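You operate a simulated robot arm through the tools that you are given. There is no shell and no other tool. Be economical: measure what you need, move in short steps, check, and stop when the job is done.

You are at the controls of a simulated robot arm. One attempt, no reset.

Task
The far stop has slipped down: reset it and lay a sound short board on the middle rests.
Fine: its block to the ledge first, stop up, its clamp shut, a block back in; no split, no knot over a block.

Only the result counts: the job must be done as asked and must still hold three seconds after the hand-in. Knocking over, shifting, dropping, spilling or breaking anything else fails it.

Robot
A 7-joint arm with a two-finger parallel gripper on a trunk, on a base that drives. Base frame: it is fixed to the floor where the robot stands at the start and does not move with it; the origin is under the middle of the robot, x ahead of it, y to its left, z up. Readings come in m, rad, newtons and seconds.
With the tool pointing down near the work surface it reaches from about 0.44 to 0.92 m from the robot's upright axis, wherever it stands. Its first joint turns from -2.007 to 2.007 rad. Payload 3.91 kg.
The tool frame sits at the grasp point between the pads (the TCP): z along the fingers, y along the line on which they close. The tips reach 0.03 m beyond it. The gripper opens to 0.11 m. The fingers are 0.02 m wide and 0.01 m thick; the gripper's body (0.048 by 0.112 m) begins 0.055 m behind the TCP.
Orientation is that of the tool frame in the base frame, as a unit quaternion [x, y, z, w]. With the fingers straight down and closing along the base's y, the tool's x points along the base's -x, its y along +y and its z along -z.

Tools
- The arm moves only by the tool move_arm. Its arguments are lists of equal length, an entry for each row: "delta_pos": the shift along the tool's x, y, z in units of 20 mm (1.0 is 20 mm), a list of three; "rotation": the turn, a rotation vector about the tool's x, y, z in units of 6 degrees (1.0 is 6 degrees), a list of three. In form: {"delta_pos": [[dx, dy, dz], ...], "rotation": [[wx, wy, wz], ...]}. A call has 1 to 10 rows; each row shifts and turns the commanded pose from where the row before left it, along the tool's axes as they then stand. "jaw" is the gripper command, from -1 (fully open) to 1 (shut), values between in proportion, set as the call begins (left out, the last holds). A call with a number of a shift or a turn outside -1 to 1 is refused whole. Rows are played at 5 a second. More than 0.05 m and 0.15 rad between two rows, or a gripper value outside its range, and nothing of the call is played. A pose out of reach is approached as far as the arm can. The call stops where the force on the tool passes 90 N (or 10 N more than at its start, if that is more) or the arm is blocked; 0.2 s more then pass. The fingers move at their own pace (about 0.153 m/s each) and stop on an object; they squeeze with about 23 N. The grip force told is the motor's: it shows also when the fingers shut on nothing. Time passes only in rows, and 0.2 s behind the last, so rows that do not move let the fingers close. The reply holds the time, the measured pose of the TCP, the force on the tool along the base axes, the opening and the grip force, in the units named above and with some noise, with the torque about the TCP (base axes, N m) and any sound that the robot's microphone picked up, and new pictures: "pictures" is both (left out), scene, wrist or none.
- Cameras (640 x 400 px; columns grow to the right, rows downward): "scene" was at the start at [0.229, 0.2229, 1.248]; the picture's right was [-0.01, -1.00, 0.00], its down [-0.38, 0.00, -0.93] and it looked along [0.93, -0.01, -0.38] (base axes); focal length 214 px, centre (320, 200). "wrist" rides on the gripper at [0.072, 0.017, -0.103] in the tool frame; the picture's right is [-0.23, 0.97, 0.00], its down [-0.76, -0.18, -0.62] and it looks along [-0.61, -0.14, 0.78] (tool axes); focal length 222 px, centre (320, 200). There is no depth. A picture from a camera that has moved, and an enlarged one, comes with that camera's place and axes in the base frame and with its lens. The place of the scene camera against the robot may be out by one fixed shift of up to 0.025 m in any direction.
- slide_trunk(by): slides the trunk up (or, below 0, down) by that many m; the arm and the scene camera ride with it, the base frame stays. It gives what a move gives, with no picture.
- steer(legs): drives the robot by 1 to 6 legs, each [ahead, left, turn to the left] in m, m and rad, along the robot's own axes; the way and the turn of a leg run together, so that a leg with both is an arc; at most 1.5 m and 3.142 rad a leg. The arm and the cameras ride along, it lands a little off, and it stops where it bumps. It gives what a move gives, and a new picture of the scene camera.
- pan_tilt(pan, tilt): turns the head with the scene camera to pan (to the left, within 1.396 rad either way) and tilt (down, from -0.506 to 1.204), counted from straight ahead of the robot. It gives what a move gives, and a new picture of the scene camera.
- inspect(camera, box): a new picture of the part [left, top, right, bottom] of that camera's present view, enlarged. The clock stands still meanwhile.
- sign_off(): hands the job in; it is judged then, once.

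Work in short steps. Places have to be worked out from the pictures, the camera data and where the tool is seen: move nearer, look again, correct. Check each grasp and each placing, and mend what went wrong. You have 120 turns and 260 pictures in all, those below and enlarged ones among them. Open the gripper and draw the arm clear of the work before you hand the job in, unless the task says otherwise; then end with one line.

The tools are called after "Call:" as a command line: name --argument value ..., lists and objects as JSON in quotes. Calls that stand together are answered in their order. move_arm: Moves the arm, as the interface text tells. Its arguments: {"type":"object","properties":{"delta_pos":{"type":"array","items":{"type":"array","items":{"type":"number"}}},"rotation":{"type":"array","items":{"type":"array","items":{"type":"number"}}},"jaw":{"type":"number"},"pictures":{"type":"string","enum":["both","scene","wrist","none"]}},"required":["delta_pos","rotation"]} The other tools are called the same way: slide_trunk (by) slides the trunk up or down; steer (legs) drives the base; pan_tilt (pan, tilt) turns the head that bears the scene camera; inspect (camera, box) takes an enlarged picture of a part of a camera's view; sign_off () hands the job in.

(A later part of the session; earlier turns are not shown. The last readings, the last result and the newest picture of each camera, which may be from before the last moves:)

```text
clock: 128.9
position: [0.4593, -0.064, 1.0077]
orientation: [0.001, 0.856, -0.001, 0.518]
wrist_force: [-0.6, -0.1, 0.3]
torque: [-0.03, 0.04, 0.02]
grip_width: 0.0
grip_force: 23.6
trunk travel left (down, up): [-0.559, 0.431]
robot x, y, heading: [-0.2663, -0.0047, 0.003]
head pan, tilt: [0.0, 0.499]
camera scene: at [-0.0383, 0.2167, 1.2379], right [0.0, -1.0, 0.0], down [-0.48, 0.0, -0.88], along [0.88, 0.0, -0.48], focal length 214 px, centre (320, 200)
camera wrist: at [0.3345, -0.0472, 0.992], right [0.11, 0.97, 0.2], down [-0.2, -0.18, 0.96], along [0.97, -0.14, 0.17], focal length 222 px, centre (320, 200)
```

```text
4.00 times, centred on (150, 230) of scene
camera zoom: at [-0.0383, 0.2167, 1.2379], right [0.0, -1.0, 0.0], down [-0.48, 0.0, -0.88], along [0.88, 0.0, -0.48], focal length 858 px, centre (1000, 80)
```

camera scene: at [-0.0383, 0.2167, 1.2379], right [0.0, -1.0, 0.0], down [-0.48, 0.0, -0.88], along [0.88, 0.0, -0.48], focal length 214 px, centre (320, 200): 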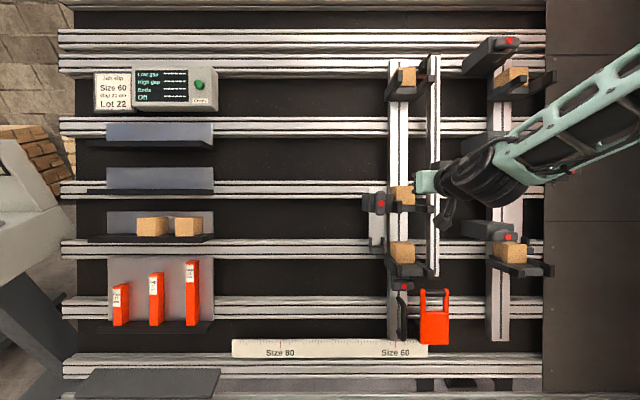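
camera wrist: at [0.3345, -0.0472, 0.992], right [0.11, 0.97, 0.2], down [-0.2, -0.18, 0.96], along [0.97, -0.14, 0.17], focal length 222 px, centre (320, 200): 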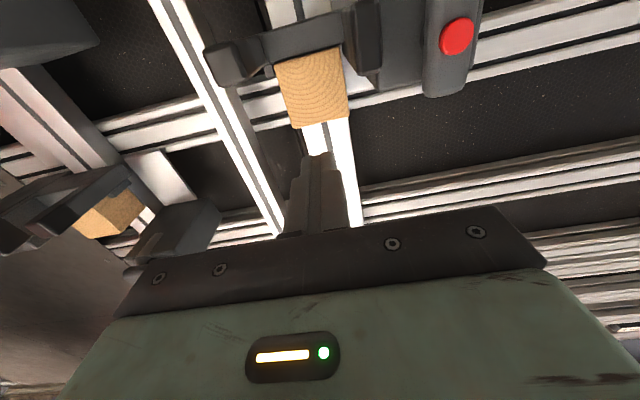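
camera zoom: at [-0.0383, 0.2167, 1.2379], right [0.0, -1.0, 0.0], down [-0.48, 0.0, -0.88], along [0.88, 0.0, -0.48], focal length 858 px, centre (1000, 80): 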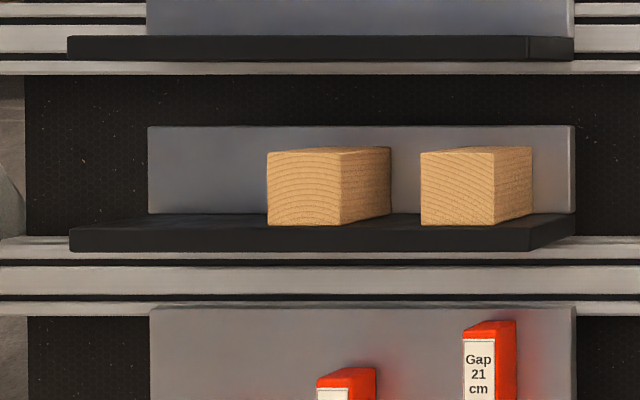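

The fingers slid off — too shallow. The block and stop look unmoved. I'll go in again ~22 mm deeper.

Call:
move_arm --delta_pos '[[0.4, 0, 0], [0, 0, 0], [0, 0, 1], [0, 0, 1], [0, 0, 1], [0, 0, 1], [0, 0, 1], [0, 0, 1], [0, 0, 0.7]]' --rotation '[[0, 0, 0], [0, 0, 0], [0, 0, 0], [0, 0, 0], [0, 0, 0], [0, 0, 0], [0, 0, 0], [0, 0, 0], [0, 0, 0]]' --jaw -0.45

Call:
move_arm --delta_pos '[[0, 0, 0], [0, 0, 0], [0, 0, 0]]' --rotation '[[0, 0, 0], [0, 0, 0], [0, 0, 0]]' --jaw 1

Call:
inspect --camera "scene" --box '[360, 160, 460, 222]'

```text
clock: 130.9
position: [0.5738, -0.0629, 0.9388]
orientation: [0.0, 0.856, 0.0, 0.517]
wrist_force: [-0.2, 0.3, 0.6]
torque: [0.04, -0.01, -0.02]
grip_width: 0.0798
grip_force: 0.1
trunk travel left (down, up): [-0.559, 0.431]
robot x, y, heading: [-0.2651, -0.0072, 0.0]
head pan, tilt: [0.0, 0.499]
camera scene: at [-0.0387, 0.2168, 1.238], right [0.0, -1.0, 0.0], down [-0.48, 0.0, -0.88], along [0.88, 0.0, -0.48], focal length 214 px, centre (320, 200)
camera wrist: at [0.4496, -0.0468, 0.9226], right [0.11, 0.97, 0.2], down [-0.2, -0.18, 0.96], along [0.97, -0.14, 0.17], focal length 222 px, centre (320, 200)
```

scene: 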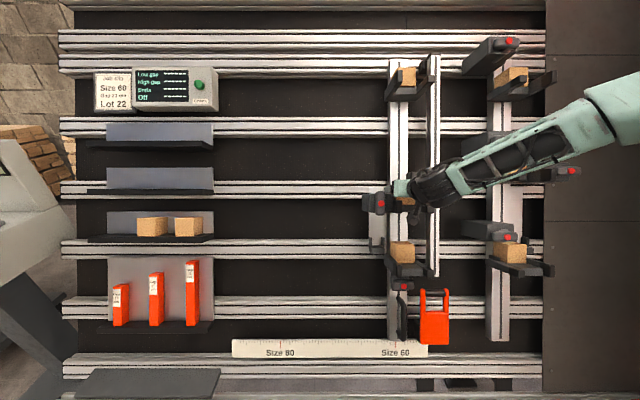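
wrist: 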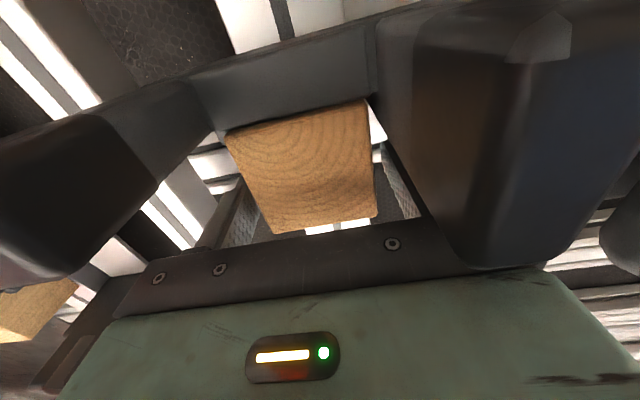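

```text
clock: 131.7
position: [0.574, -0.0634, 0.9389]
orientation: [0.0, 0.856, -0.001, 0.517]
wrist_force: [1.2, 0.6, 0.7]
torque: [0.06, -0.02, -0.06]
grip_width: 0.0574
grip_force: 23.0
trunk travel left (down, up): [-0.559, 0.431]
robot x, y, heading: [-0.2656, -0.0041, -0.001]
head pan, tilt: [0.0, 0.499]
camera scene: at [-0.0385, 0.2167, 1.2379], right [0.0, -1.0, 0.0], down [-0.48, 0.0, -0.88], along [0.88, 0.0, -0.48], focal length 214 px, centre (320, 200)
camera wrist: at [0.4498, -0.0469, 0.9226], right [0.11, 0.97, 0.2], down [-0.2, -0.18, 0.96], along [0.97, -0.14, 0.17], focal length 222 px, centre (320, 200)
```

scene: 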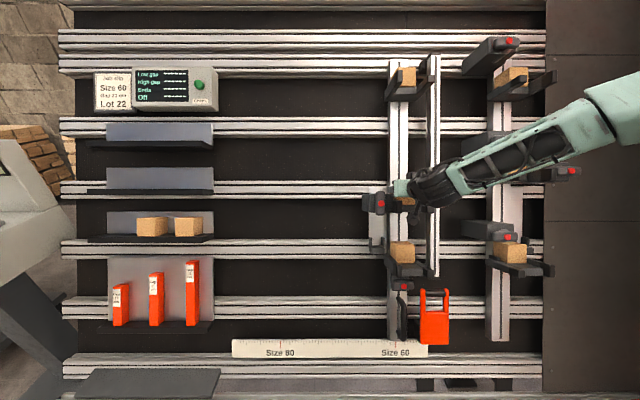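
wrist: 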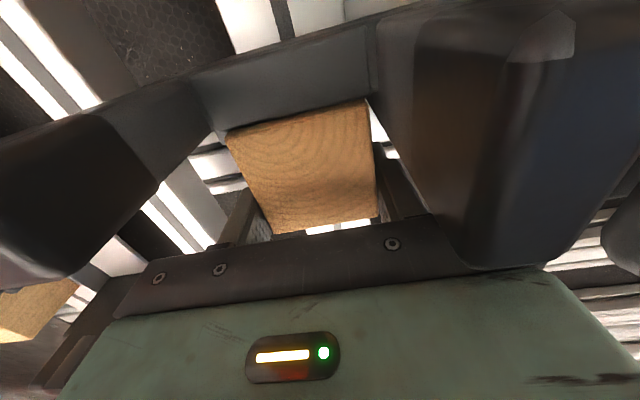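

```text
6.40 times, centred on (410, 191) of scene
camera zoom: at [-0.0385, 0.2167, 1.2379], right [0.0, -1.0, 0.0], down [-0.48, 0.0, -0.88], along [0.88, 0.0, -0.48], focal length 1373 px, centre (-256, 258)
```

zoom: 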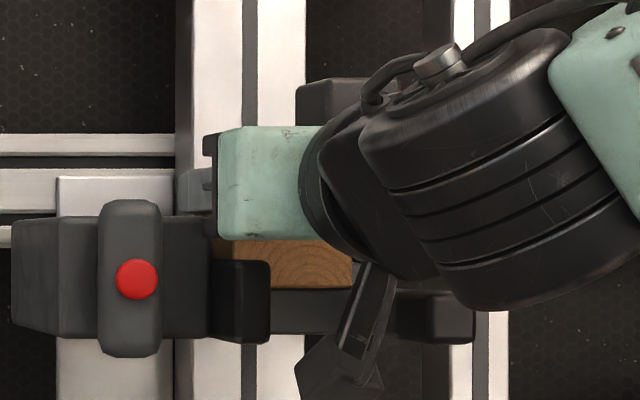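

Gripped deeper. Lift 8 mm first and check whether the block follows.

Call:
move_arm --delta_pos '[[-0.2, 0, 0], [-0.2, 0, 0], [-0.2, 0, 0], [0, 0, -0.3], [0, 0, -0.3]]' --rotation '[[0, 0, 0], [0, 0, 0], [0, 0, 0], [0, 0, 0], [0, 0, 0]]'

```text
clock: 132.9
position: [0.5688, -0.0642, 0.9547]
orientation: [0.0, 0.856, 0.001, 0.516]
wrist_force: [0.4, 0.5, -1.1]
torque: [0.03, -0.01, 0.01]
grip_width: 0.0575
grip_force: 23.0
trunk travel left (down, up): [-0.559, 0.431]
robot x, y, heading: [-0.2637, -0.0044, -0.002]
head pan, tilt: [0.0, 0.499]
camera scene: at [-0.0385, 0.2167, 1.2379], right [0.0, -1.0, 0.0], down [-0.48, 0.0, -0.88], along [0.88, 0.0, -0.48], focal length 214 px, centre (320, 200)
camera wrist: at [0.445, -0.0471, 0.9383], right [0.11, 0.97, 0.2], down [-0.2, -0.18, 0.96], along [0.97, -0.14, 0.17], focal length 222 px, centre (320, 200)
```

scene: 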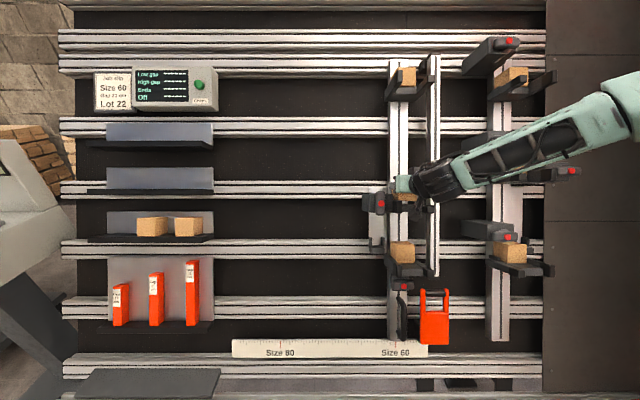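
wrist: 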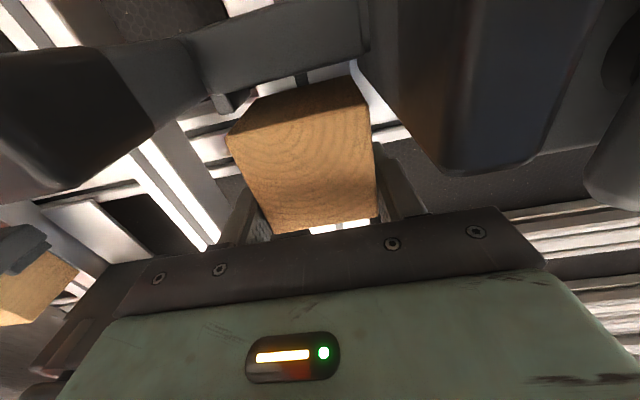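

The block is free and held. Draw it out along the normal.

Call:
move_arm --delta_pos '[[0, 0, -1], [0, 0, -1], [0, 0, -1], [0, 0, -1], [0, 0, -1], [0, 0, -1], [0, 0, -1], [0, 0, -1]]' --rotation '[[0, 0, 0], [0, 0, 0], [0, 0, 0], [0, 0, 0], [0, 0, 0], [0, 0, 0], [0, 0, 0], [0, 0, 0]]'

Call:
inspect --camera "scene" --box '[340, 130, 500, 230]'

```text
clock: 134.7
position: [0.426, -0.0641, 1.0308]
orientation: [0.0, 0.856, -0.002, 0.517]
wrist_force: [-0.4, -0.1, -0.5]
torque: [0.0, -0.02, 0.01]
grip_width: 0.0577
grip_force: 22.8
trunk travel left (down, up): [-0.559, 0.431]
robot x, y, heading: [-0.2637, -0.0066, -0.001]
head pan, tilt: [0.0, 0.499]
camera scene: at [-0.0384, 0.2168, 1.2379], right [0.0, -1.0, 0.0], down [-0.48, 0.0, -0.88], along [0.88, 0.0, -0.48], focal length 214 px, centre (320, 200)
camera wrist: at [0.3029, -0.0472, 1.0134], right [0.11, 0.97, 0.2], down [-0.2, -0.18, 0.96], along [0.97, -0.14, 0.17], focal length 222 px, centre (320, 200)
```

scene: 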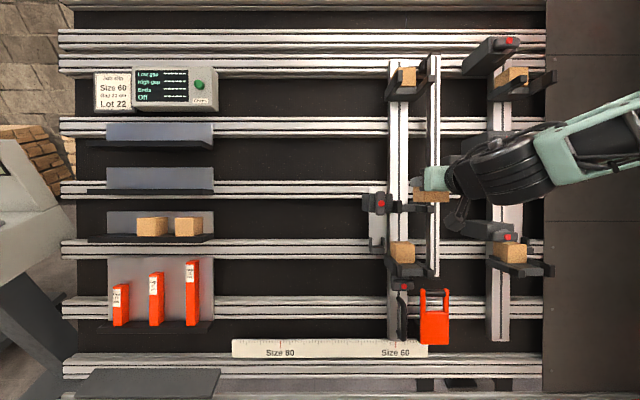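
wrist: 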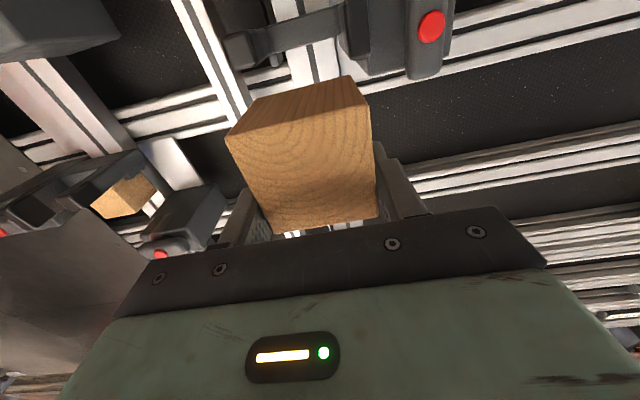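

```text
4.00 times, centred on (420, 180) of scene
camera zoom: at [-0.0384, 0.2168, 1.2379], right [0.0, -1.0, 0.0], down [-0.48, 0.0, -0.88], along [0.88, 0.0, -0.48], focal length 858 px, centre (-80, 280)
```

zoom: 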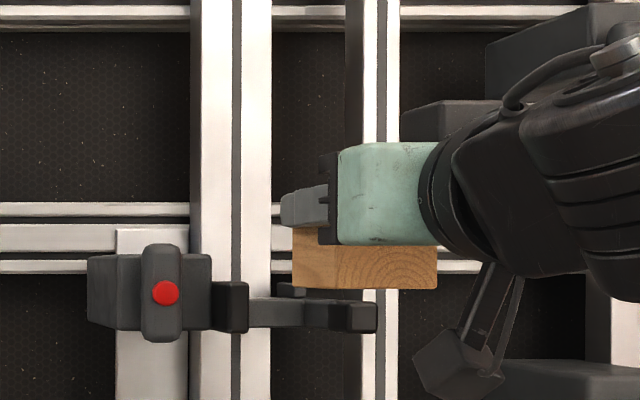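

The block is out. I'll pull a bit farther back and up, then drive left toward the ledge (free slot at its left end, y ≈ 0.85).

Call:
move_arm --delta_pos '[[-1, 0, -1], [-1, 0, -1], [-0.5, 0, -1]]' --rotation '[[0, 0, 0], [0, 0, 0], [0, 0, 0]]' --pictures "none"

Call:
steer --legs '[[0, 0.62, 0]]'

```text
clock: 135.5
position: [0.3973, -0.0644, 1.1022]
orientation: [-0.001, 0.856, 0.0, 0.517]
wrist_force: [0.3, 0.0, 0.0]
torque: [-0.02, 0.01, -0.03]
grip_width: 0.0577
grip_force: 22.9
trunk travel left (down, up): [-0.559, 0.431]
robot x, y, heading: [-0.2622, -0.0069, 0.001]
head pan, tilt: [0.0, 0.499]
```

```text
clock: 139.0
position: [0.3968, 0.5651, 1.1011]
orientation: [-0.003, 0.856, 0.001, 0.517]
wrist_force: [0.3, 1.0, -1.2]
torque: [0.03, -0.06, 0.03]
grip_width: 0.0577
grip_force: 22.8
trunk travel left (down, up): [-0.559, 0.431]
robot x, y, heading: [-0.2655, 0.6181, 0.012]
head pan, tilt: [0.0, 0.499]
camera scene: at [-0.0418, 0.8432, 1.2379], right [0.01, -1.0, 0.0], down [-0.48, 0.0, -0.88], along [0.88, 0.01, -0.48], focal length 214 px, centre (320, 200)
```

scene: 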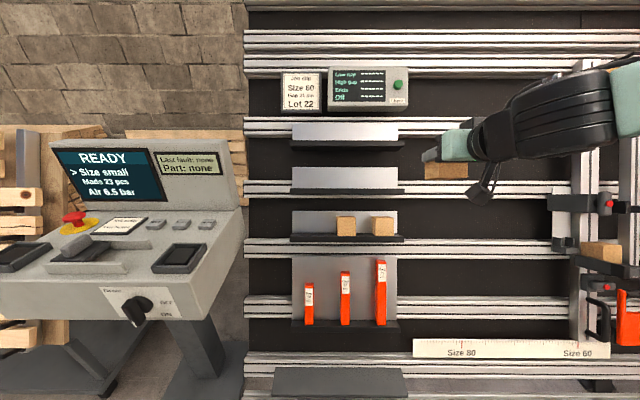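

Call:
inspect --camera "scene" --box '[270, 140, 430, 240]'

Call:
steer --legs '[[0, 0.08, -0.012]]'

```text
4.00 times, centred on (350, 190) of scene
camera zoom: at [-0.0418, 0.8432, 1.2379], right [0.01, -1.0, 0.0], down [-0.48, 0.0, -0.88], along [0.88, 0.01, -0.48], focal length 858 px, centre (200, 240)
```

zoom: 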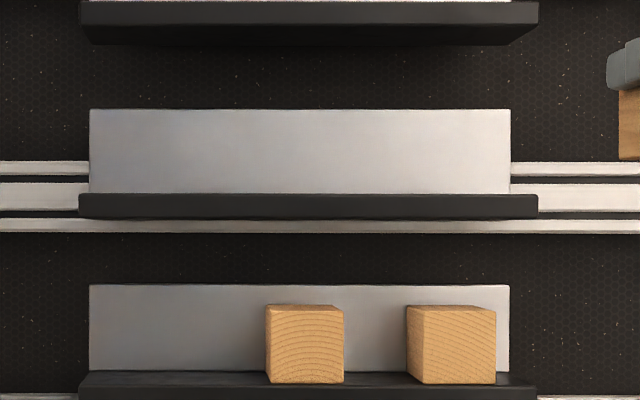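

```text
clock: 140.1
position: [0.3956, 0.6383, 1.1031]
orientation: [0.002, 0.856, -0.002, 0.517]
wrist_force: [0.2, 0.0, -1.4]
torque: [0.02, 0.02, 0.03]
grip_width: 0.0577
grip_force: 22.7
trunk travel left (down, up): [-0.559, 0.431]
robot x, y, heading: [-0.2677, 0.7008, -0.007]
head pan, tilt: [0.0, 0.499]
camera scene: at [-0.0393, 0.9205, 1.2379], right [-0.01, -1.0, 0.0], down [-0.48, 0.0, -0.88], along [0.88, -0.01, -0.48], focal length 214 px, centre (320, 200)
```

scene: 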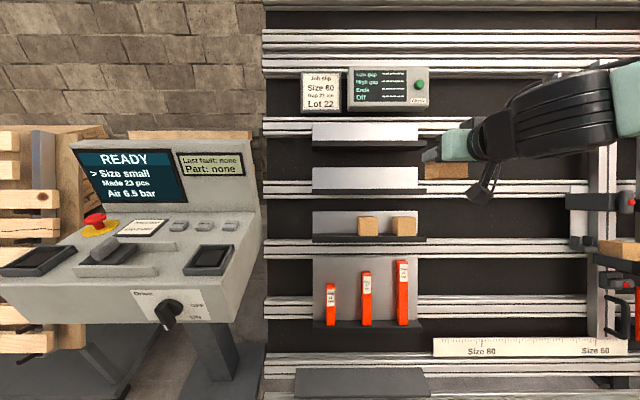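

Call:
inspect --camera "scene" --box '[300, 170, 460, 270]'

```text
4.00 times, centred on (380, 220) of scene
camera zoom: at [-0.0393, 0.9205, 1.2379], right [-0.01, -1.0, 0.0], down [-0.48, 0.0, -0.88], along [0.88, -0.01, -0.48], focal length 858 px, centre (80, 120)
```

zoom: 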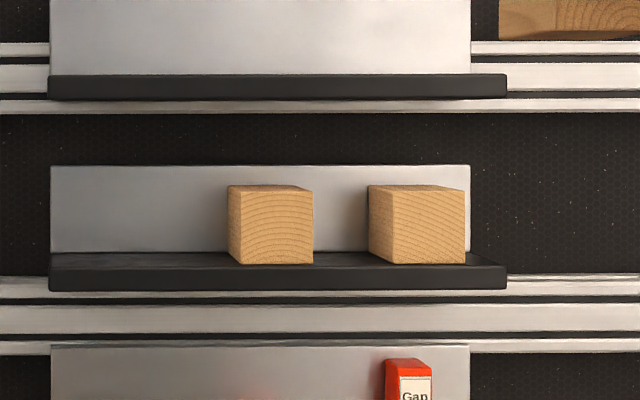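

Free slot centre is y ≈ 0.856, ledge surface u ≈ 0.95. Move the tool left and down to that line, still standing off.

Call:
move_arm --delta_pos '[[0, 1, 0], [0, 1, 0], [0, 1, 0], [0.6, 1, 0], [1, 1, 0], [1, 1, 0], [1, 1, 0], [1, 1, 0], [1, 1, 0], [1, 1, 0]]' --rotation '[[0, 0, 0], [0, 0, 0], [0, 0, 0], [0, 0, 0], [0, 0, 0], [0, 0, 0], [0, 0, 0], [0, 0, 0], [0, 0, 0], [0, 0, 0]]' --pictures "none"

Call:
move_arm --delta_pos '[[0.3, 0.9, 0], [0, 0, 1], [0, 0, 1], [0, 0, 1], [0, 0, 1]]' --rotation '[[0, 0, 0], [0, 0, 0], [0, 0, 0], [0, 0, 0], [0, 0, 0]]'

Call:
inspect --camera "scene" --box '[240, 160, 440, 285]'

```text
clock: 142.3
position: [0.3343, 0.8385, 0.9852]
orientation: [0.003, 0.856, -0.002, 0.517]
wrist_force: [0.6, 0.3, -1.4]
torque: [0.01, 0.02, 0.0]
grip_width: 0.0575
grip_force: 22.7
trunk travel left (down, up): [-0.559, 0.431]
robot x, y, heading: [-0.272, 0.6966, -0.007]
head pan, tilt: [0.0, 0.499]
```

```text
clock: 143.5
position: [0.4026, 0.8548, 0.9427]
orientation: [0.002, 0.856, -0.001, 0.517]
wrist_force: [-0.8, -0.1, -0.5]
torque: [-0.02, -0.03, 0.0]
grip_width: 0.0577
grip_force: 22.9
trunk travel left (down, up): [-0.559, 0.431]
robot x, y, heading: [-0.2662, 0.6987, -0.006]
head pan, tilt: [0.0, 0.499]
camera scene: at [-0.0394, 0.9205, 1.238], right [-0.01, -1.0, 0.0], down [-0.48, 0.0, -0.88], along [0.88, -0.01, -0.48], focal length 214 px, centre (320, 200)
camera wrist: at [0.2789, 0.8732, 0.9259], right [0.11, 0.97, 0.2], down [-0.2, -0.18, 0.96], along [0.97, -0.15, 0.17], focal length 222 px, centre (320, 200)
```

scene: 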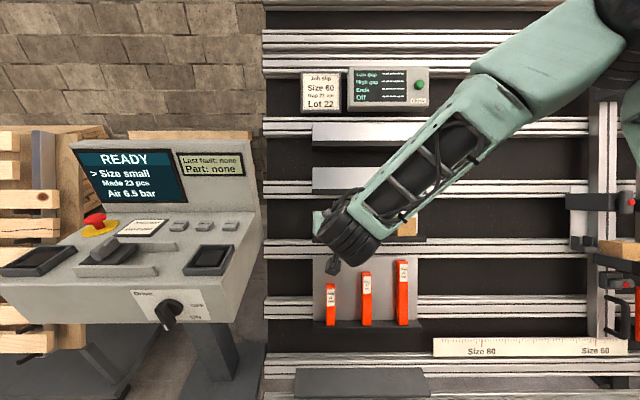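
wrist: 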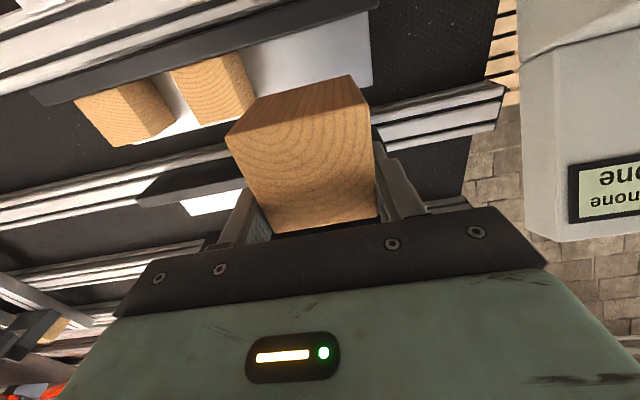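

```text
3.20 times, centred on (340, 222) of scene
camera zoom: at [-0.0394, 0.9205, 1.238], right [-0.01, -1.0, 0.0], down [-0.48, 0.0, -0.88], along [0.88, -0.01, -0.48], focal length 686 px, centre (256, 128)
```

zoom: 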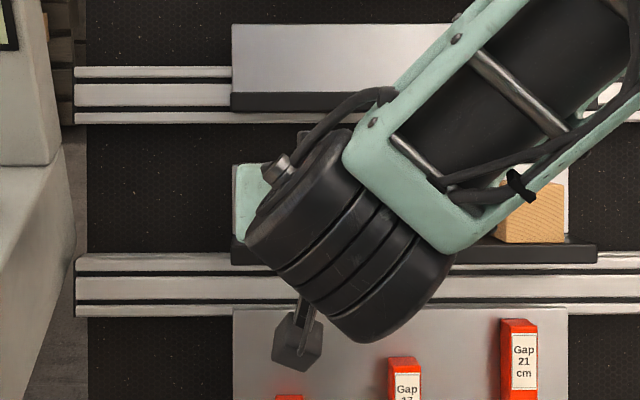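

Wrist view confirms: slot between y 0.79 and 0.92, block bottom ~15 mm above the ledge. Advance over the ledge.

Call:
move_arm --delta_pos '[[0, 0, 1], [0, 0, 1], [0, 0, 1], [0, 0, 1], [0, 0, 1], [0, 0, 1], [0, 0, 0.8]]' --rotation '[[0, 0, 0], [0, 0, 0], [0, 0, 0], [0, 0, 0], [0, 0, 0], [0, 0, 0], [0, 0, 0]]'

Call:
inspect --camera "scene" --box '[280, 180, 440, 280]'

```text
clock: 145.1
position: [0.5235, 0.8551, 0.8772]
orientation: [0.003, 0.856, -0.003, 0.517]
wrist_force: [0.5, 0.2, -0.9]
torque: [0.0, 0.0, 0.0]
grip_width: 0.0574
grip_force: 22.8
trunk travel left (down, up): [-0.559, 0.431]
robot x, y, heading: [-0.2668, 0.6935, -0.007]
head pan, tilt: [0.0, 0.499]
camera scene: at [-0.0394, 0.9205, 1.238], right [-0.01, -1.0, 0.0], down [-0.48, 0.0, -0.88], along [0.88, -0.01, -0.48], focal length 214 px, centre (320, 200)
camera wrist: at [0.3997, 0.8724, 0.8619], right [0.11, 0.97, 0.2], down [-0.2, -0.18, 0.96], along [0.97, -0.15, 0.17], focal length 222 px, centre (320, 200)
```

scene: 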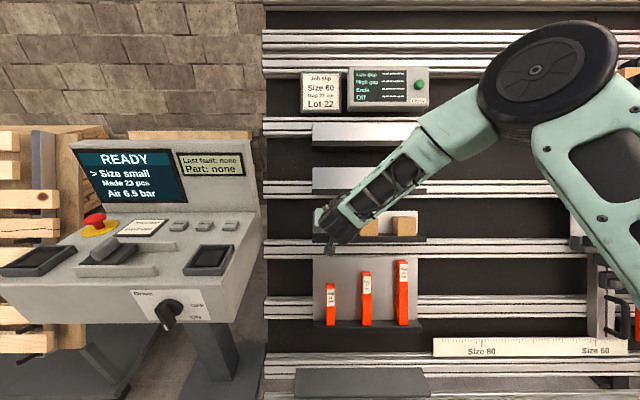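
wrist: 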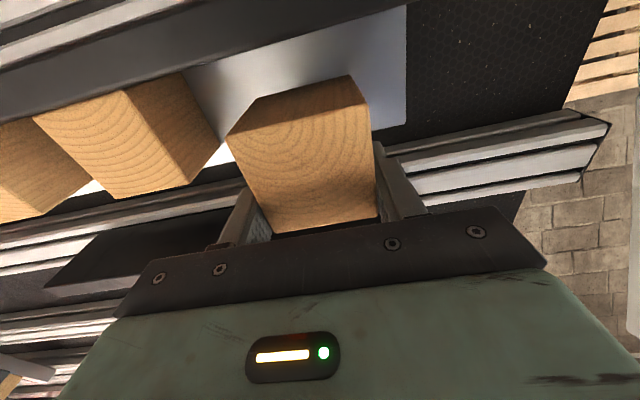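

```text
4.00 times, centred on (360, 230) of scene
camera zoom: at [-0.0394, 0.9205, 1.238], right [-0.01, -1.0, 0.0], down [-0.48, 0.0, -0.88], along [0.88, -0.01, -0.48], focal length 858 px, centre (160, 80)
```

zoom: 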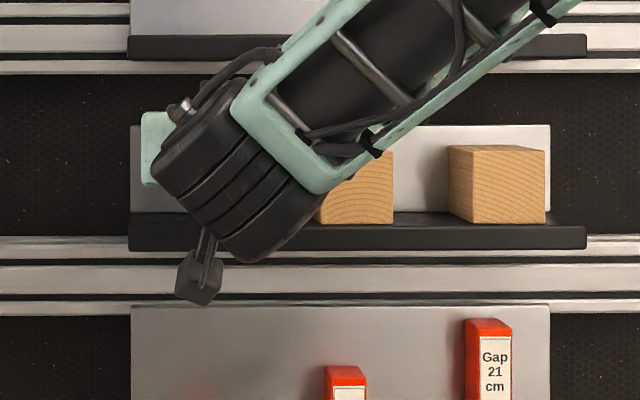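

The held block's front is still ~35 mm nearer than the other blocks' fronts; advance 32 mm more, then lower gently.

Call:
move_arm --delta_pos '[[0, 0, 0.8], [0, 0, 0.8], [0.2, 0, 0], [0.2, 0, 0]]' --rotation '[[0, 0, 0], [0, 0, 0], [0, 0, 0], [0, 0, 0]]'

```text
clock: 146.1
position: [0.5485, 0.8554, 0.8564]
orientation: [0.003, 0.856, -0.002, 0.517]
wrist_force: [-0.1, 0.2, -0.6]
torque: [0.02, 0.01, 0.0]
grip_width: 0.0576
grip_force: 23.1
trunk travel left (down, up): [-0.559, 0.431]
robot x, y, heading: [-0.2675, 0.6989, -0.004]
head pan, tilt: [0.0, 0.499]
camera scene: at [-0.0393, 0.9205, 1.2379], right [-0.01, -1.0, 0.0], down [-0.48, 0.0, -0.88], along [0.88, -0.01, -0.48], focal length 214 px, centre (320, 200)
camera wrist: at [0.4242, 0.8718, 0.8402], right [0.11, 0.97, 0.2], down [-0.2, -0.18, 0.96], along [0.97, -0.15, 0.17], focal length 222 px, centre (320, 200)
```

scene: 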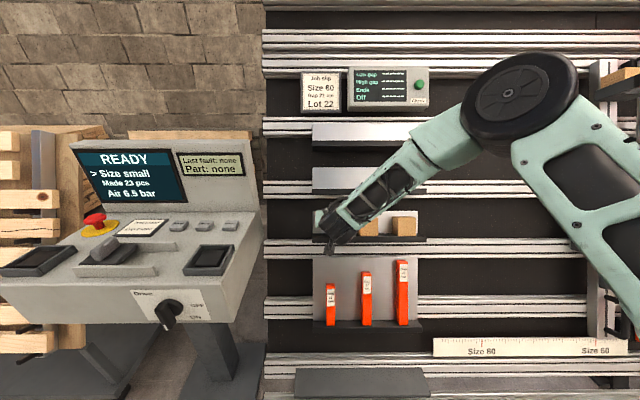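
wrist: 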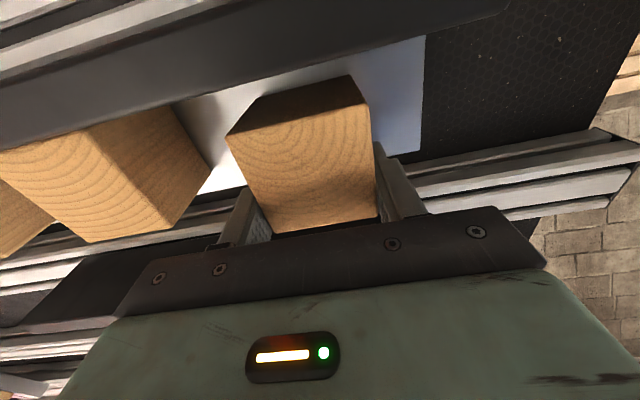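

Depth now matches. Lower in small steps, watching the force.

Call:
move_arm --delta_pos '[[0.2, 0, 0], [0.2, 0, 0]]' --rotation '[[0, 0, 0], [0, 0, 0]]' --pictures "wrist"

Call:
move_arm --delta_pos '[[0.15, 0, 0], [0.1, 0, 0]]' --rotation '[[0, 0, 0], [0, 0, 0]]' --pictures "wrist"

```text
clock: 146.7
position: [0.5452, 0.8549, 0.8484]
orientation: [0.002, 0.856, -0.002, 0.517]
wrist_force: [0.1, 0.3, -1.2]
torque: [-0.01, 0.02, 0.03]
grip_width: 0.0576
grip_force: 23.3
trunk travel left (down, up): [-0.559, 0.431]
robot x, y, heading: [-0.2709, 0.7006, -0.009]
head pan, tilt: [0.0, 0.499]
camera wrist: at [0.42, 0.8718, 0.8332], right [0.11, 0.97, 0.2], down [-0.2, -0.18, 0.96], along [0.97, -0.15, 0.17], focal length 222 px, centre (320, 200)
```

wrist: 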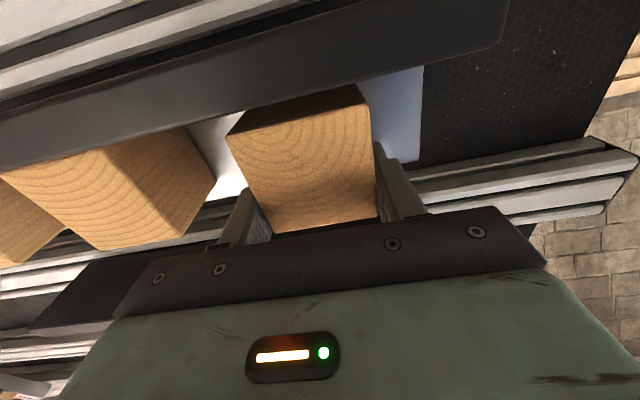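

```text
clock: 147.3
position: [0.542, 0.8548, 0.8449]
orientation: [0.003, 0.856, -0.003, 0.516]
wrist_force: [0.1, -0.8, -0.3]
torque: [0.01, 0.02, 0.0]
grip_width: 0.0574
grip_force: 23.2
trunk travel left (down, up): [-0.559, 0.431]
robot x, y, heading: [-0.2719, 0.6952, -0.006]
head pan, tilt: [0.0, 0.499]
camera wrist: at [0.4176, 0.8718, 0.8286], right [0.11, 0.97, 0.2], down [-0.2, -0.18, 0.96], along [0.97, -0.15, 0.17], focal length 222 px, centre (320, 200)
```

wrist: 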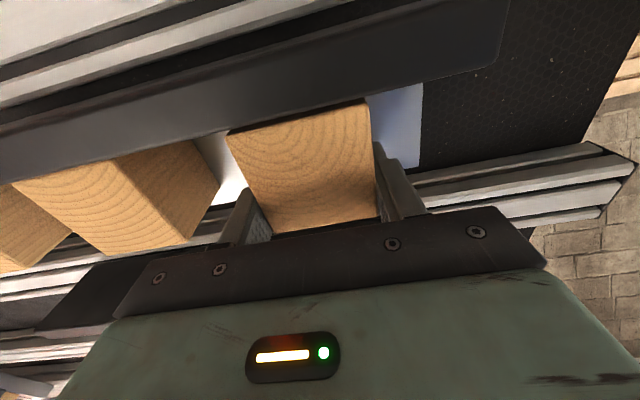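

Call:
move_arm --delta_pos '[[0.12, 0, 0], [0.1, 0, 0]]' --rotation '[[0, 0, 0], [0, 0, 0]]' --pictures "wrist"

```text
clock: 147.9
position: [0.54, 0.8534, 0.8427]
orientation: [0.002, 0.856, -0.002, 0.518]
wrist_force: [4.3, 0.4, 6.0]
torque: [-0.18, 0.1, 0.11]
grip_width: 0.0576
grip_force: 23.2
trunk travel left (down, up): [-0.559, 0.431]
robot x, y, heading: [-0.2688, 0.6977, -0.003]
head pan, tilt: [0.0, 0.499]
camera wrist: at [0.4166, 0.8717, 0.8263], right [0.11, 0.97, 0.2], down [-0.2, -0.18, 0.96], along [0.97, -0.15, 0.18], focal length 222 px, centre (320, 200)
```

wrist: 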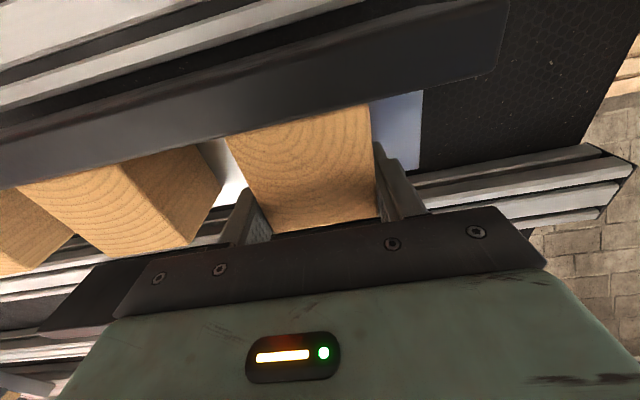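

Contact felt (~7 N). Release and back out.

Call:
move_arm --delta_pos '[[0, 0, 0], [0, 0, 0], [0, 0, -0.5], [0, 0, -1], [0, 0, -1], [0, 0, -1], [0, 0, -1], [0, 0, -1], [0, 0, -1]]' --rotation '[[0, 0, 0], [0, 0, 0], [0, 0, 0], [0, 0, 0], [0, 0, 0], [0, 0, 0], [0, 0, 0], [0, 0, 0], [0, 0, 0]]' --jaw -0.38

```text
clock: 149.9
position: [0.4241, 0.8549, 0.9007]
orientation: [0.003, 0.856, -0.002, 0.517]
wrist_force: [-0.2, -0.2, 0.2]
torque: [0.02, -0.01, -0.01]
grip_width: 0.0761
grip_force: 0.1
trunk travel left (down, up): [-0.559, 0.431]
robot x, y, heading: [-0.2718, 0.6954, -0.006]
head pan, tilt: [0.0, 0.499]
camera scene: at [-0.0391, 0.9205, 1.2379], right [-0.01, -1.0, 0.0], down [-0.48, 0.0, -0.88], along [0.88, -0.01, -0.48], focal length 214 px, centre (320, 200)
camera wrist: at [0.3004, 0.8728, 0.8852], right [0.11, 0.97, 0.2], down [-0.2, -0.18, 0.96], along [0.97, -0.15, 0.17], focal length 222 px, centre (320, 200)
```

scene: 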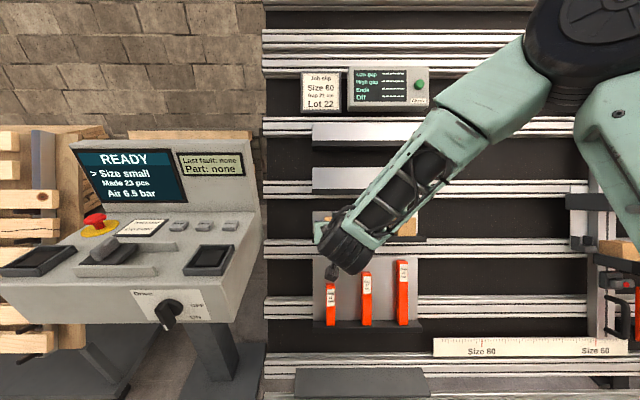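
wrist: 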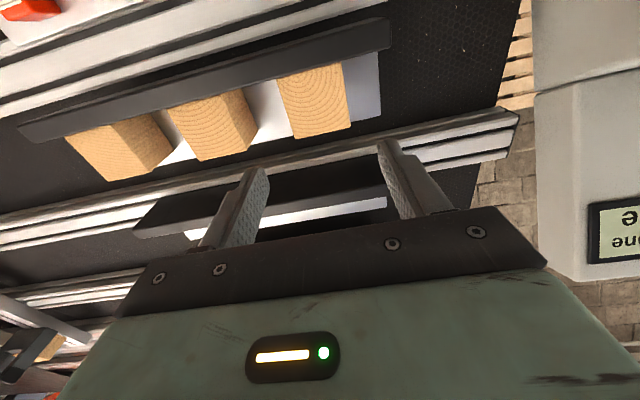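

The block now stands third on the ledge. Retract, return right to the stop; wrist-view triangulation puts the open lever's centre at y ≈ 0.031, u ≈ 1.040, n ≈ 0.0.

Call:
move_arm --delta_pos '[[0, 0, -1], [0, 0, -1], [0, 0, -1], [-1, -1, -1], [-1, -1, -1], [-1, -1, -1], [-1, -1, 0], [-1, -1, 0], [0, -1, 0], [0, -1, 0]]' --rotation '[[0, 0, 0], [0, 0, 0], [0, 0, 0], [0, 0, 0], [0, 0, 0], [0, 0, 0], [0, 0, 0], [0, 0, 0], [0, 0, 0], [0, 0, 0]]' --pictures "none"

Call:
steer --legs '[[0, -0.68, 0]]'

```text
clock: 152.1
position: [0.3642, 0.7159, 1.0474]
orientation: [0.003, 0.856, -0.003, 0.516]
wrist_force: [0.8, 0.4, -0.2]
torque: [0.01, 0.0, -0.01]
grip_width: 0.0757
grip_force: 0.0
trunk travel left (down, up): [-0.559, 0.431]
robot x, y, heading: [-0.2665, 0.7, -0.004]
head pan, tilt: [0.0, 0.499]
```

```text
clock: 155.8
position: [0.3594, 0.0335, 1.0466]
orientation: [0.004, 0.856, -0.003, 0.516]
wrist_force: [-1.0, 0.6, -0.2]
torque: [0.03, 0.0, 0.0]
grip_width: 0.0762
grip_force: 0.0
trunk travel left (down, up): [-0.559, 0.431]
robot x, y, heading: [-0.2737, 0.0142, -0.01]
head pan, tilt: [0.0, 0.499]
camera scene: at [-0.0437, 0.2389, 1.2379], right [-0.01, -1.0, 0.0], down [-0.48, 0.0, -0.88], along [0.88, -0.01, -0.48], focal length 214 px, centre (320, 200)
```

scene: 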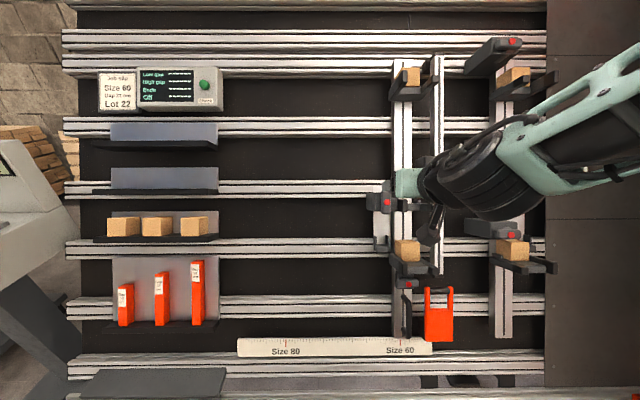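

Ledge shows three blocks. Square the heading and line up with the lever.

Call:
steer --legs '[[0, 0, 0.01]]'

Call:
move_arm --delta_pos '[[0.9, 0, 1], [0.9, 0, 1], [0.9, 0, 1], [0, 0, 1]]' --rotation '[[0, 0, 0], [0, 0, 0], [0, 0, 0], [0, 0, 0]]' --jaw 0.0

Call:
inspect --camera "scene" --box '[340, 150, 460, 225]'

```text
clock: 156.6
position: [0.3585, 0.0391, 1.0467]
orientation: [0.0, 0.856, 0.0, 0.517]
wrist_force: [-0.5, -0.3, -0.6]
torque: [-0.02, 0.01, 0.0]
grip_width: 0.076
grip_force: 0.0
trunk travel left (down, up): [-0.559, 0.431]
robot x, y, heading: [-0.2734, 0.0178, 0.004]
head pan, tilt: [0.0, 0.499]
camera scene: at [-0.0458, 0.2413, 1.2379], right [0.0, -1.0, 0.0], down [-0.48, 0.0, -0.88], along [0.88, 0.0, -0.48], focal length 214 px, centre (320, 200)
```

scene: 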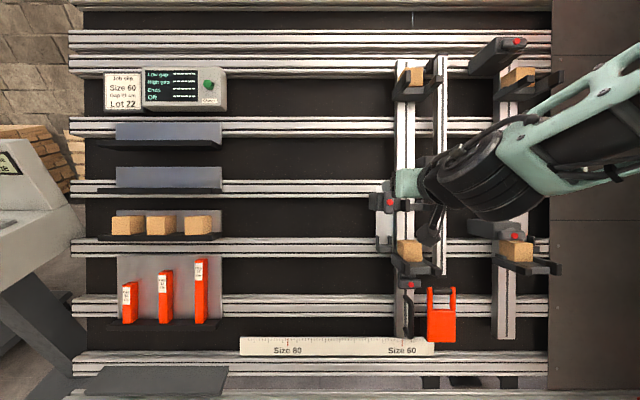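

```text
clock: 157.6
position: [0.4039, 0.0425, 0.9621]
orientation: [0.0, 0.856, 0.0, 0.517]
wrist_force: [-0.9, 0.2, 0.2]
torque: [-0.02, -0.01, 0.04]
grip_width: 0.0552
grip_force: 0.2
trunk travel left (down, up): [-0.559, 0.431]
robot x, y, heading: [-0.2758, 0.0189, -0.0]
head pan, tilt: [0.0, 0.499]
camera scene: at [-0.046, 0.2413, 1.238], right [0.0, -1.0, 0.0], down [-0.48, 0.0, -0.88], along [0.88, 0.0, -0.48], focal length 214 px, centre (320, 200)
camera wrist: at [0.2799, 0.0566, 0.946], right [0.11, 0.97, 0.2], down [-0.2, -0.18, 0.96], along [0.97, -0.14, 0.17], focal length 222 px, centre (320, 200)
```

scene: 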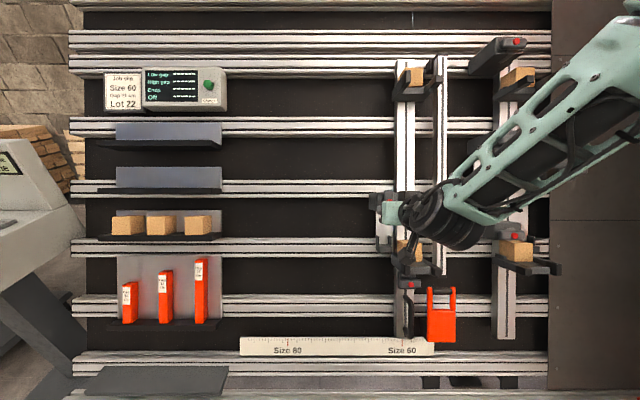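
wrist: 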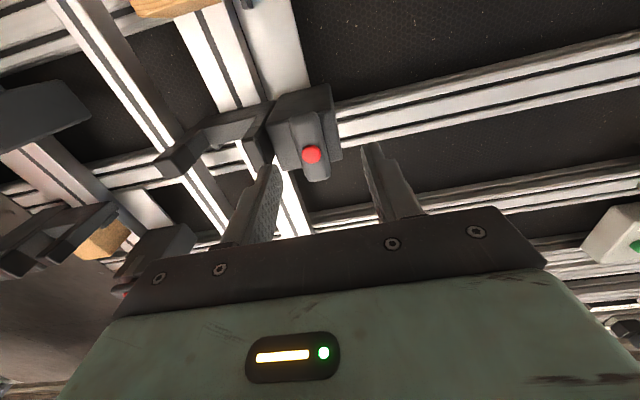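

```text
5.33 times, centred on (400, 188) of scene
camera zoom: at [-0.046, 0.2413, 1.238], right [0.0, -1.0, 0.0], down [-0.48, 0.0, -0.88], along [0.88, 0.0, -0.48], focal length 1144 px, centre (-107, 267)
```

zoom: 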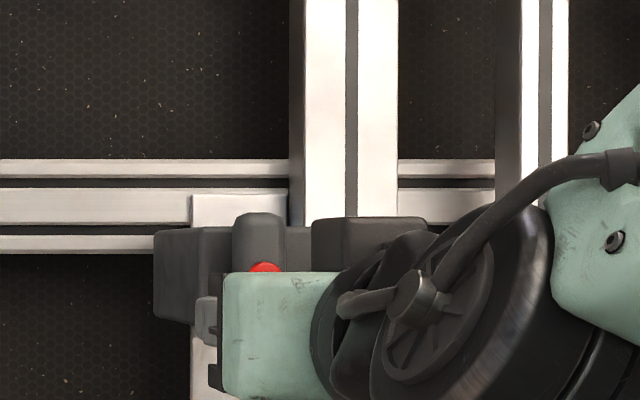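

Lever centre refines to y ≈ 0.030, u ≈ 1.056, n ≈ −0.017. Adjust and approach slowly.

Call:
move_arm --delta_pos '[[-0.85, -0.6, 0], [0, 0, 1]]' --rotation '[[0, 0, 0], [0, 0, 0]]'

Call:
inspect --camera "wrist" --box '[200, 80, 440, 230]'

```text
clock: 158.2
position: [0.4297, 0.0281, 0.9688]
orientation: [0.0, 0.856, -0.001, 0.517]
wrist_force: [-0.2, -0.7, 0.1]
torque: [0.0, 0.0, -0.05]
grip_width: 0.0549
grip_force: 0.0
trunk travel left (down, up): [-0.559, 0.431]
robot x, y, heading: [-0.2759, 0.0198, -0.002]
head pan, tilt: [0.0, 0.499]
camera scene: at [-0.046, 0.2413, 1.238], right [0.0, -1.0, 0.0], down [-0.48, 0.0, -0.88], along [0.88, 0.0, -0.48], focal length 214 px, centre (320, 200)
camera wrist: at [0.306, 0.0445, 0.9519], right [0.11, 0.97, 0.2], down [-0.2, -0.18, 0.96], along [0.97, -0.14, 0.17], focal length 222 px, centre (320, 200)
```

scene: 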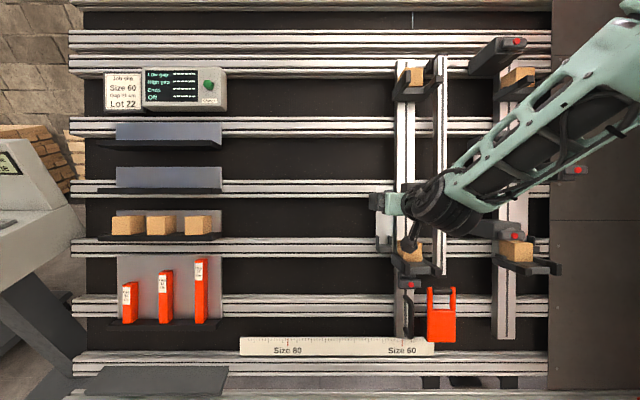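
wrist: 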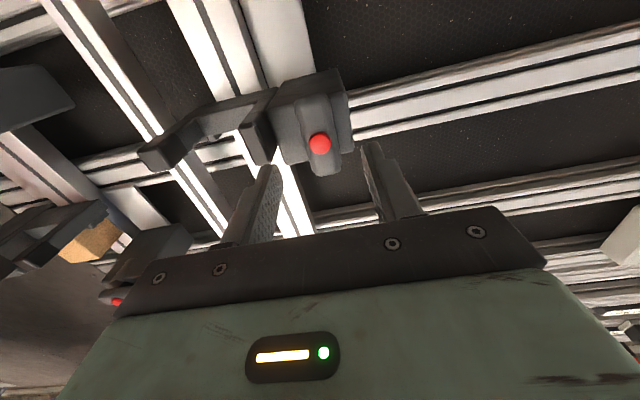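

```text
2.67 times, centred on (320, 155) of wrist
camera zoom: at [0.306, 0.0445, 0.9519], right [0.11, 0.97, 0.2], down [-0.2, -0.18, 0.96], along [0.97, -0.14, 0.17], focal length 592 px, centre (320, 320)
```

zoom: 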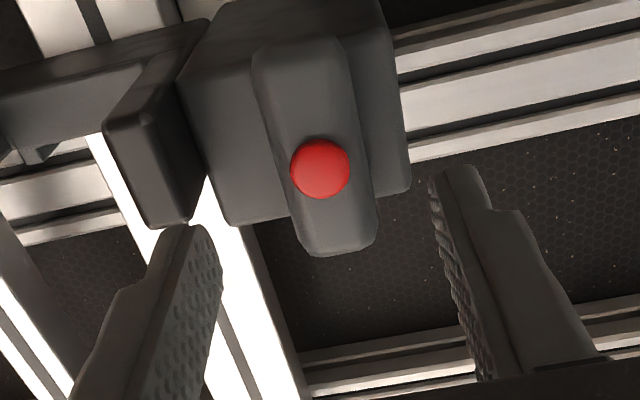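

Aligned with the lever. Narrow the jaws to ~46 mm and advance 46 mm to straddle it.

Call:
move_arm --delta_pos '[[0, 0.1, 0], [0, 0, 0], [0, 0, 1], [0, 0, 1], [0, 0, 0.3]]' --rotation '[[0, 0, 0], [0, 0, 0], [0, 0, 0], [0, 0, 0], [0, 0, 0]]' --jaw 0.16

Call:
inspect --camera "wrist" --box '[200, 80, 440, 230]'

```text
clock: 159.3
position: [0.4708, 0.0305, 0.9464]
orientation: [0.0, 0.856, -0.001, 0.516]
wrist_force: [0.1, 0.4, 0.0]
torque: [-0.01, 0.02, 0.01]
grip_width: 0.0459
grip_force: 0.1
trunk travel left (down, up): [-0.559, 0.431]
robot x, y, heading: [-0.2714, 0.0185, 0.003]
head pan, tilt: [0.0, 0.499]
camera scene: at [-0.0459, 0.2413, 1.2379], right [0.0, -1.0, 0.0], down [-0.48, 0.0, -0.88], along [0.88, 0.0, -0.48], focal length 214 px, centre (320, 200)
camera wrist: at [0.3465, 0.0465, 0.9301], right [0.11, 0.97, 0.2], down [-0.2, -0.18, 0.96], along [0.97, -0.14, 0.17], focal length 222 px, centre (320, 200)
```

scene: 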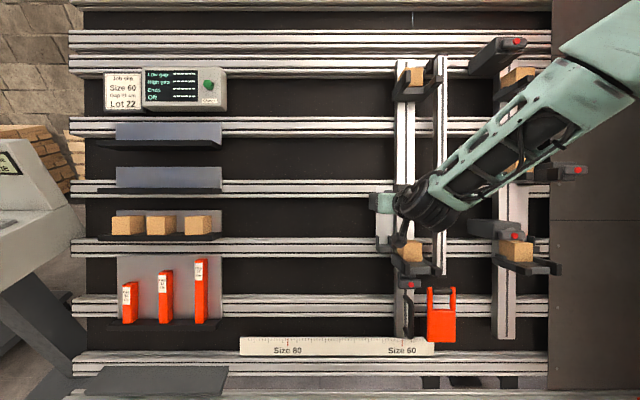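
wrist: 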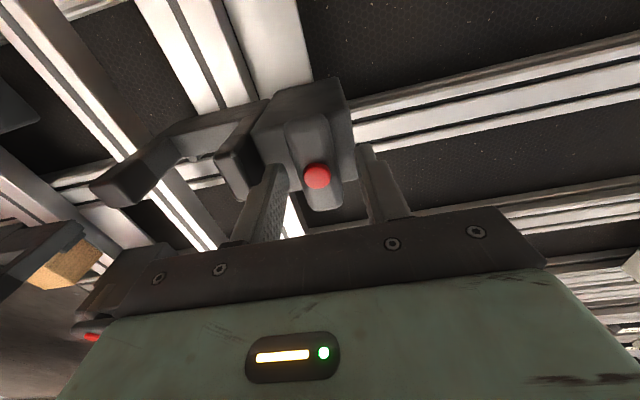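

```text
2.67 times, centred on (320, 155) of wrist
camera zoom: at [0.3465, 0.0465, 0.9301], right [0.11, 0.97, 0.2], down [-0.2, -0.18, 0.96], along [0.97, -0.14, 0.17], focal length 592 px, centre (320, 320)
```

zoom: 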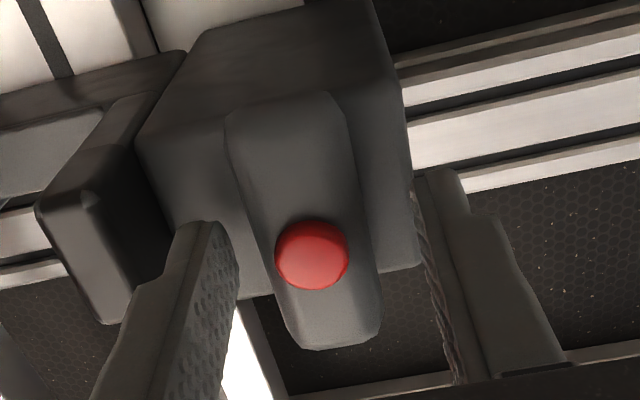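

Tips are just level with the lever face; advance 16 mm more and close.

Call:
move_arm --delta_pos '[[0, 0, 0.4], [0, 0, 0.4]]' --rotation '[[0, 0, 0], [0, 0, 0]]' --pictures "none"

Call:
move_arm --delta_pos '[[0, 0, 0], [0, 0, 0], [0, 0, 0]]' --rotation '[[0, 0, 0], [0, 0, 0], [0, 0, 0]]' --jaw 1 --pictures "wrist"

Call:
inspect --camera "wrist" --box '[200, 80, 440, 230]'

```text
clock: 159.9
position: [0.4805, 0.0303, 0.9416]
orientation: [-0.001, 0.856, 0.0, 0.518]
wrist_force: [-47.4, -8.0, 23.4]
torque: [-0.13, 0.54, -0.64]
grip_width: 0.0461
grip_force: 0.1
trunk travel left (down, up): [-0.559, 0.431]
robot x, y, heading: [-0.271, 0.0203, -0.001]
head pan, tilt: [0.0, 0.499]
```

```text
clock: 160.8
position: [0.4807, 0.028, 0.9428]
orientation: [0.0, 0.856, 0.0, 0.518]
wrist_force: [-67.8, -24.2, 37.7]
torque: [-0.06, 0.23, 0.27]
grip_width: 0.0275
grip_force: 45.0
trunk travel left (down, up): [-0.559, 0.431]
robot x, y, heading: [-0.2732, 0.0181, 0.001]
head pan, tilt: [0.0, 0.499]
camera wrist: at [0.3566, 0.0449, 0.9252], right [0.11, 0.97, 0.2], down [-0.2, -0.18, 0.96], along [0.97, -0.14, 0.18], focal length 222 px, centre (320, 200)
```

wrist: 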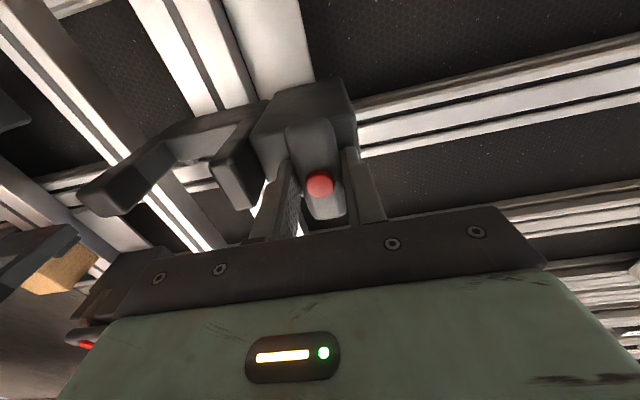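

```text
2.67 times, centred on (320, 155) of wrist
camera zoom: at [0.3566, 0.0449, 0.9252], right [0.11, 0.97, 0.2], down [-0.2, -0.18, 0.96], along [0.97, -0.14, 0.18], focal length 592 px, centre (320, 320)
```

zoom: 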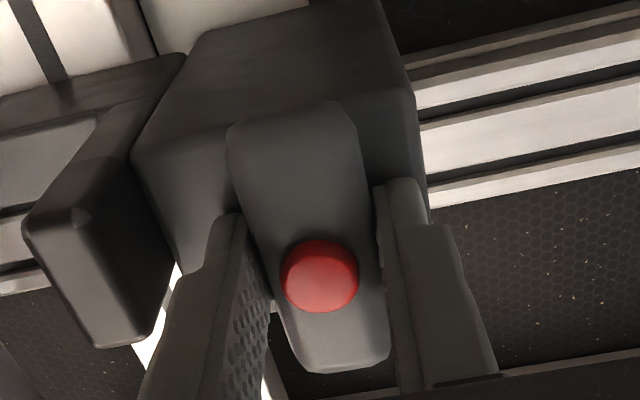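

Lever gripped (27.5 mm wide), but tips press on the clamp body with ~70 N; back off ~8 mm to relieve it.

Call:
move_arm --delta_pos '[[0, 0, -0.25], [0, 0, -0.15]]' --rotation '[[0, 0, 0], [0, 0, 0]]' --pictures "none"

```text
clock: 161.3
position: [0.4803, 0.0287, 0.9412]
orientation: [0.002, 0.856, -0.001, 0.517]
wrist_force: [10.9, -12.7, -2.0]
torque: [0.01, -1.12, 0.27]
grip_width: 0.0278
grip_force: 45.1
trunk travel left (down, up): [-0.559, 0.431]
robot x, y, heading: [-0.2706, 0.0189, 0.007]
head pan, tilt: [0.0, 0.499]
```

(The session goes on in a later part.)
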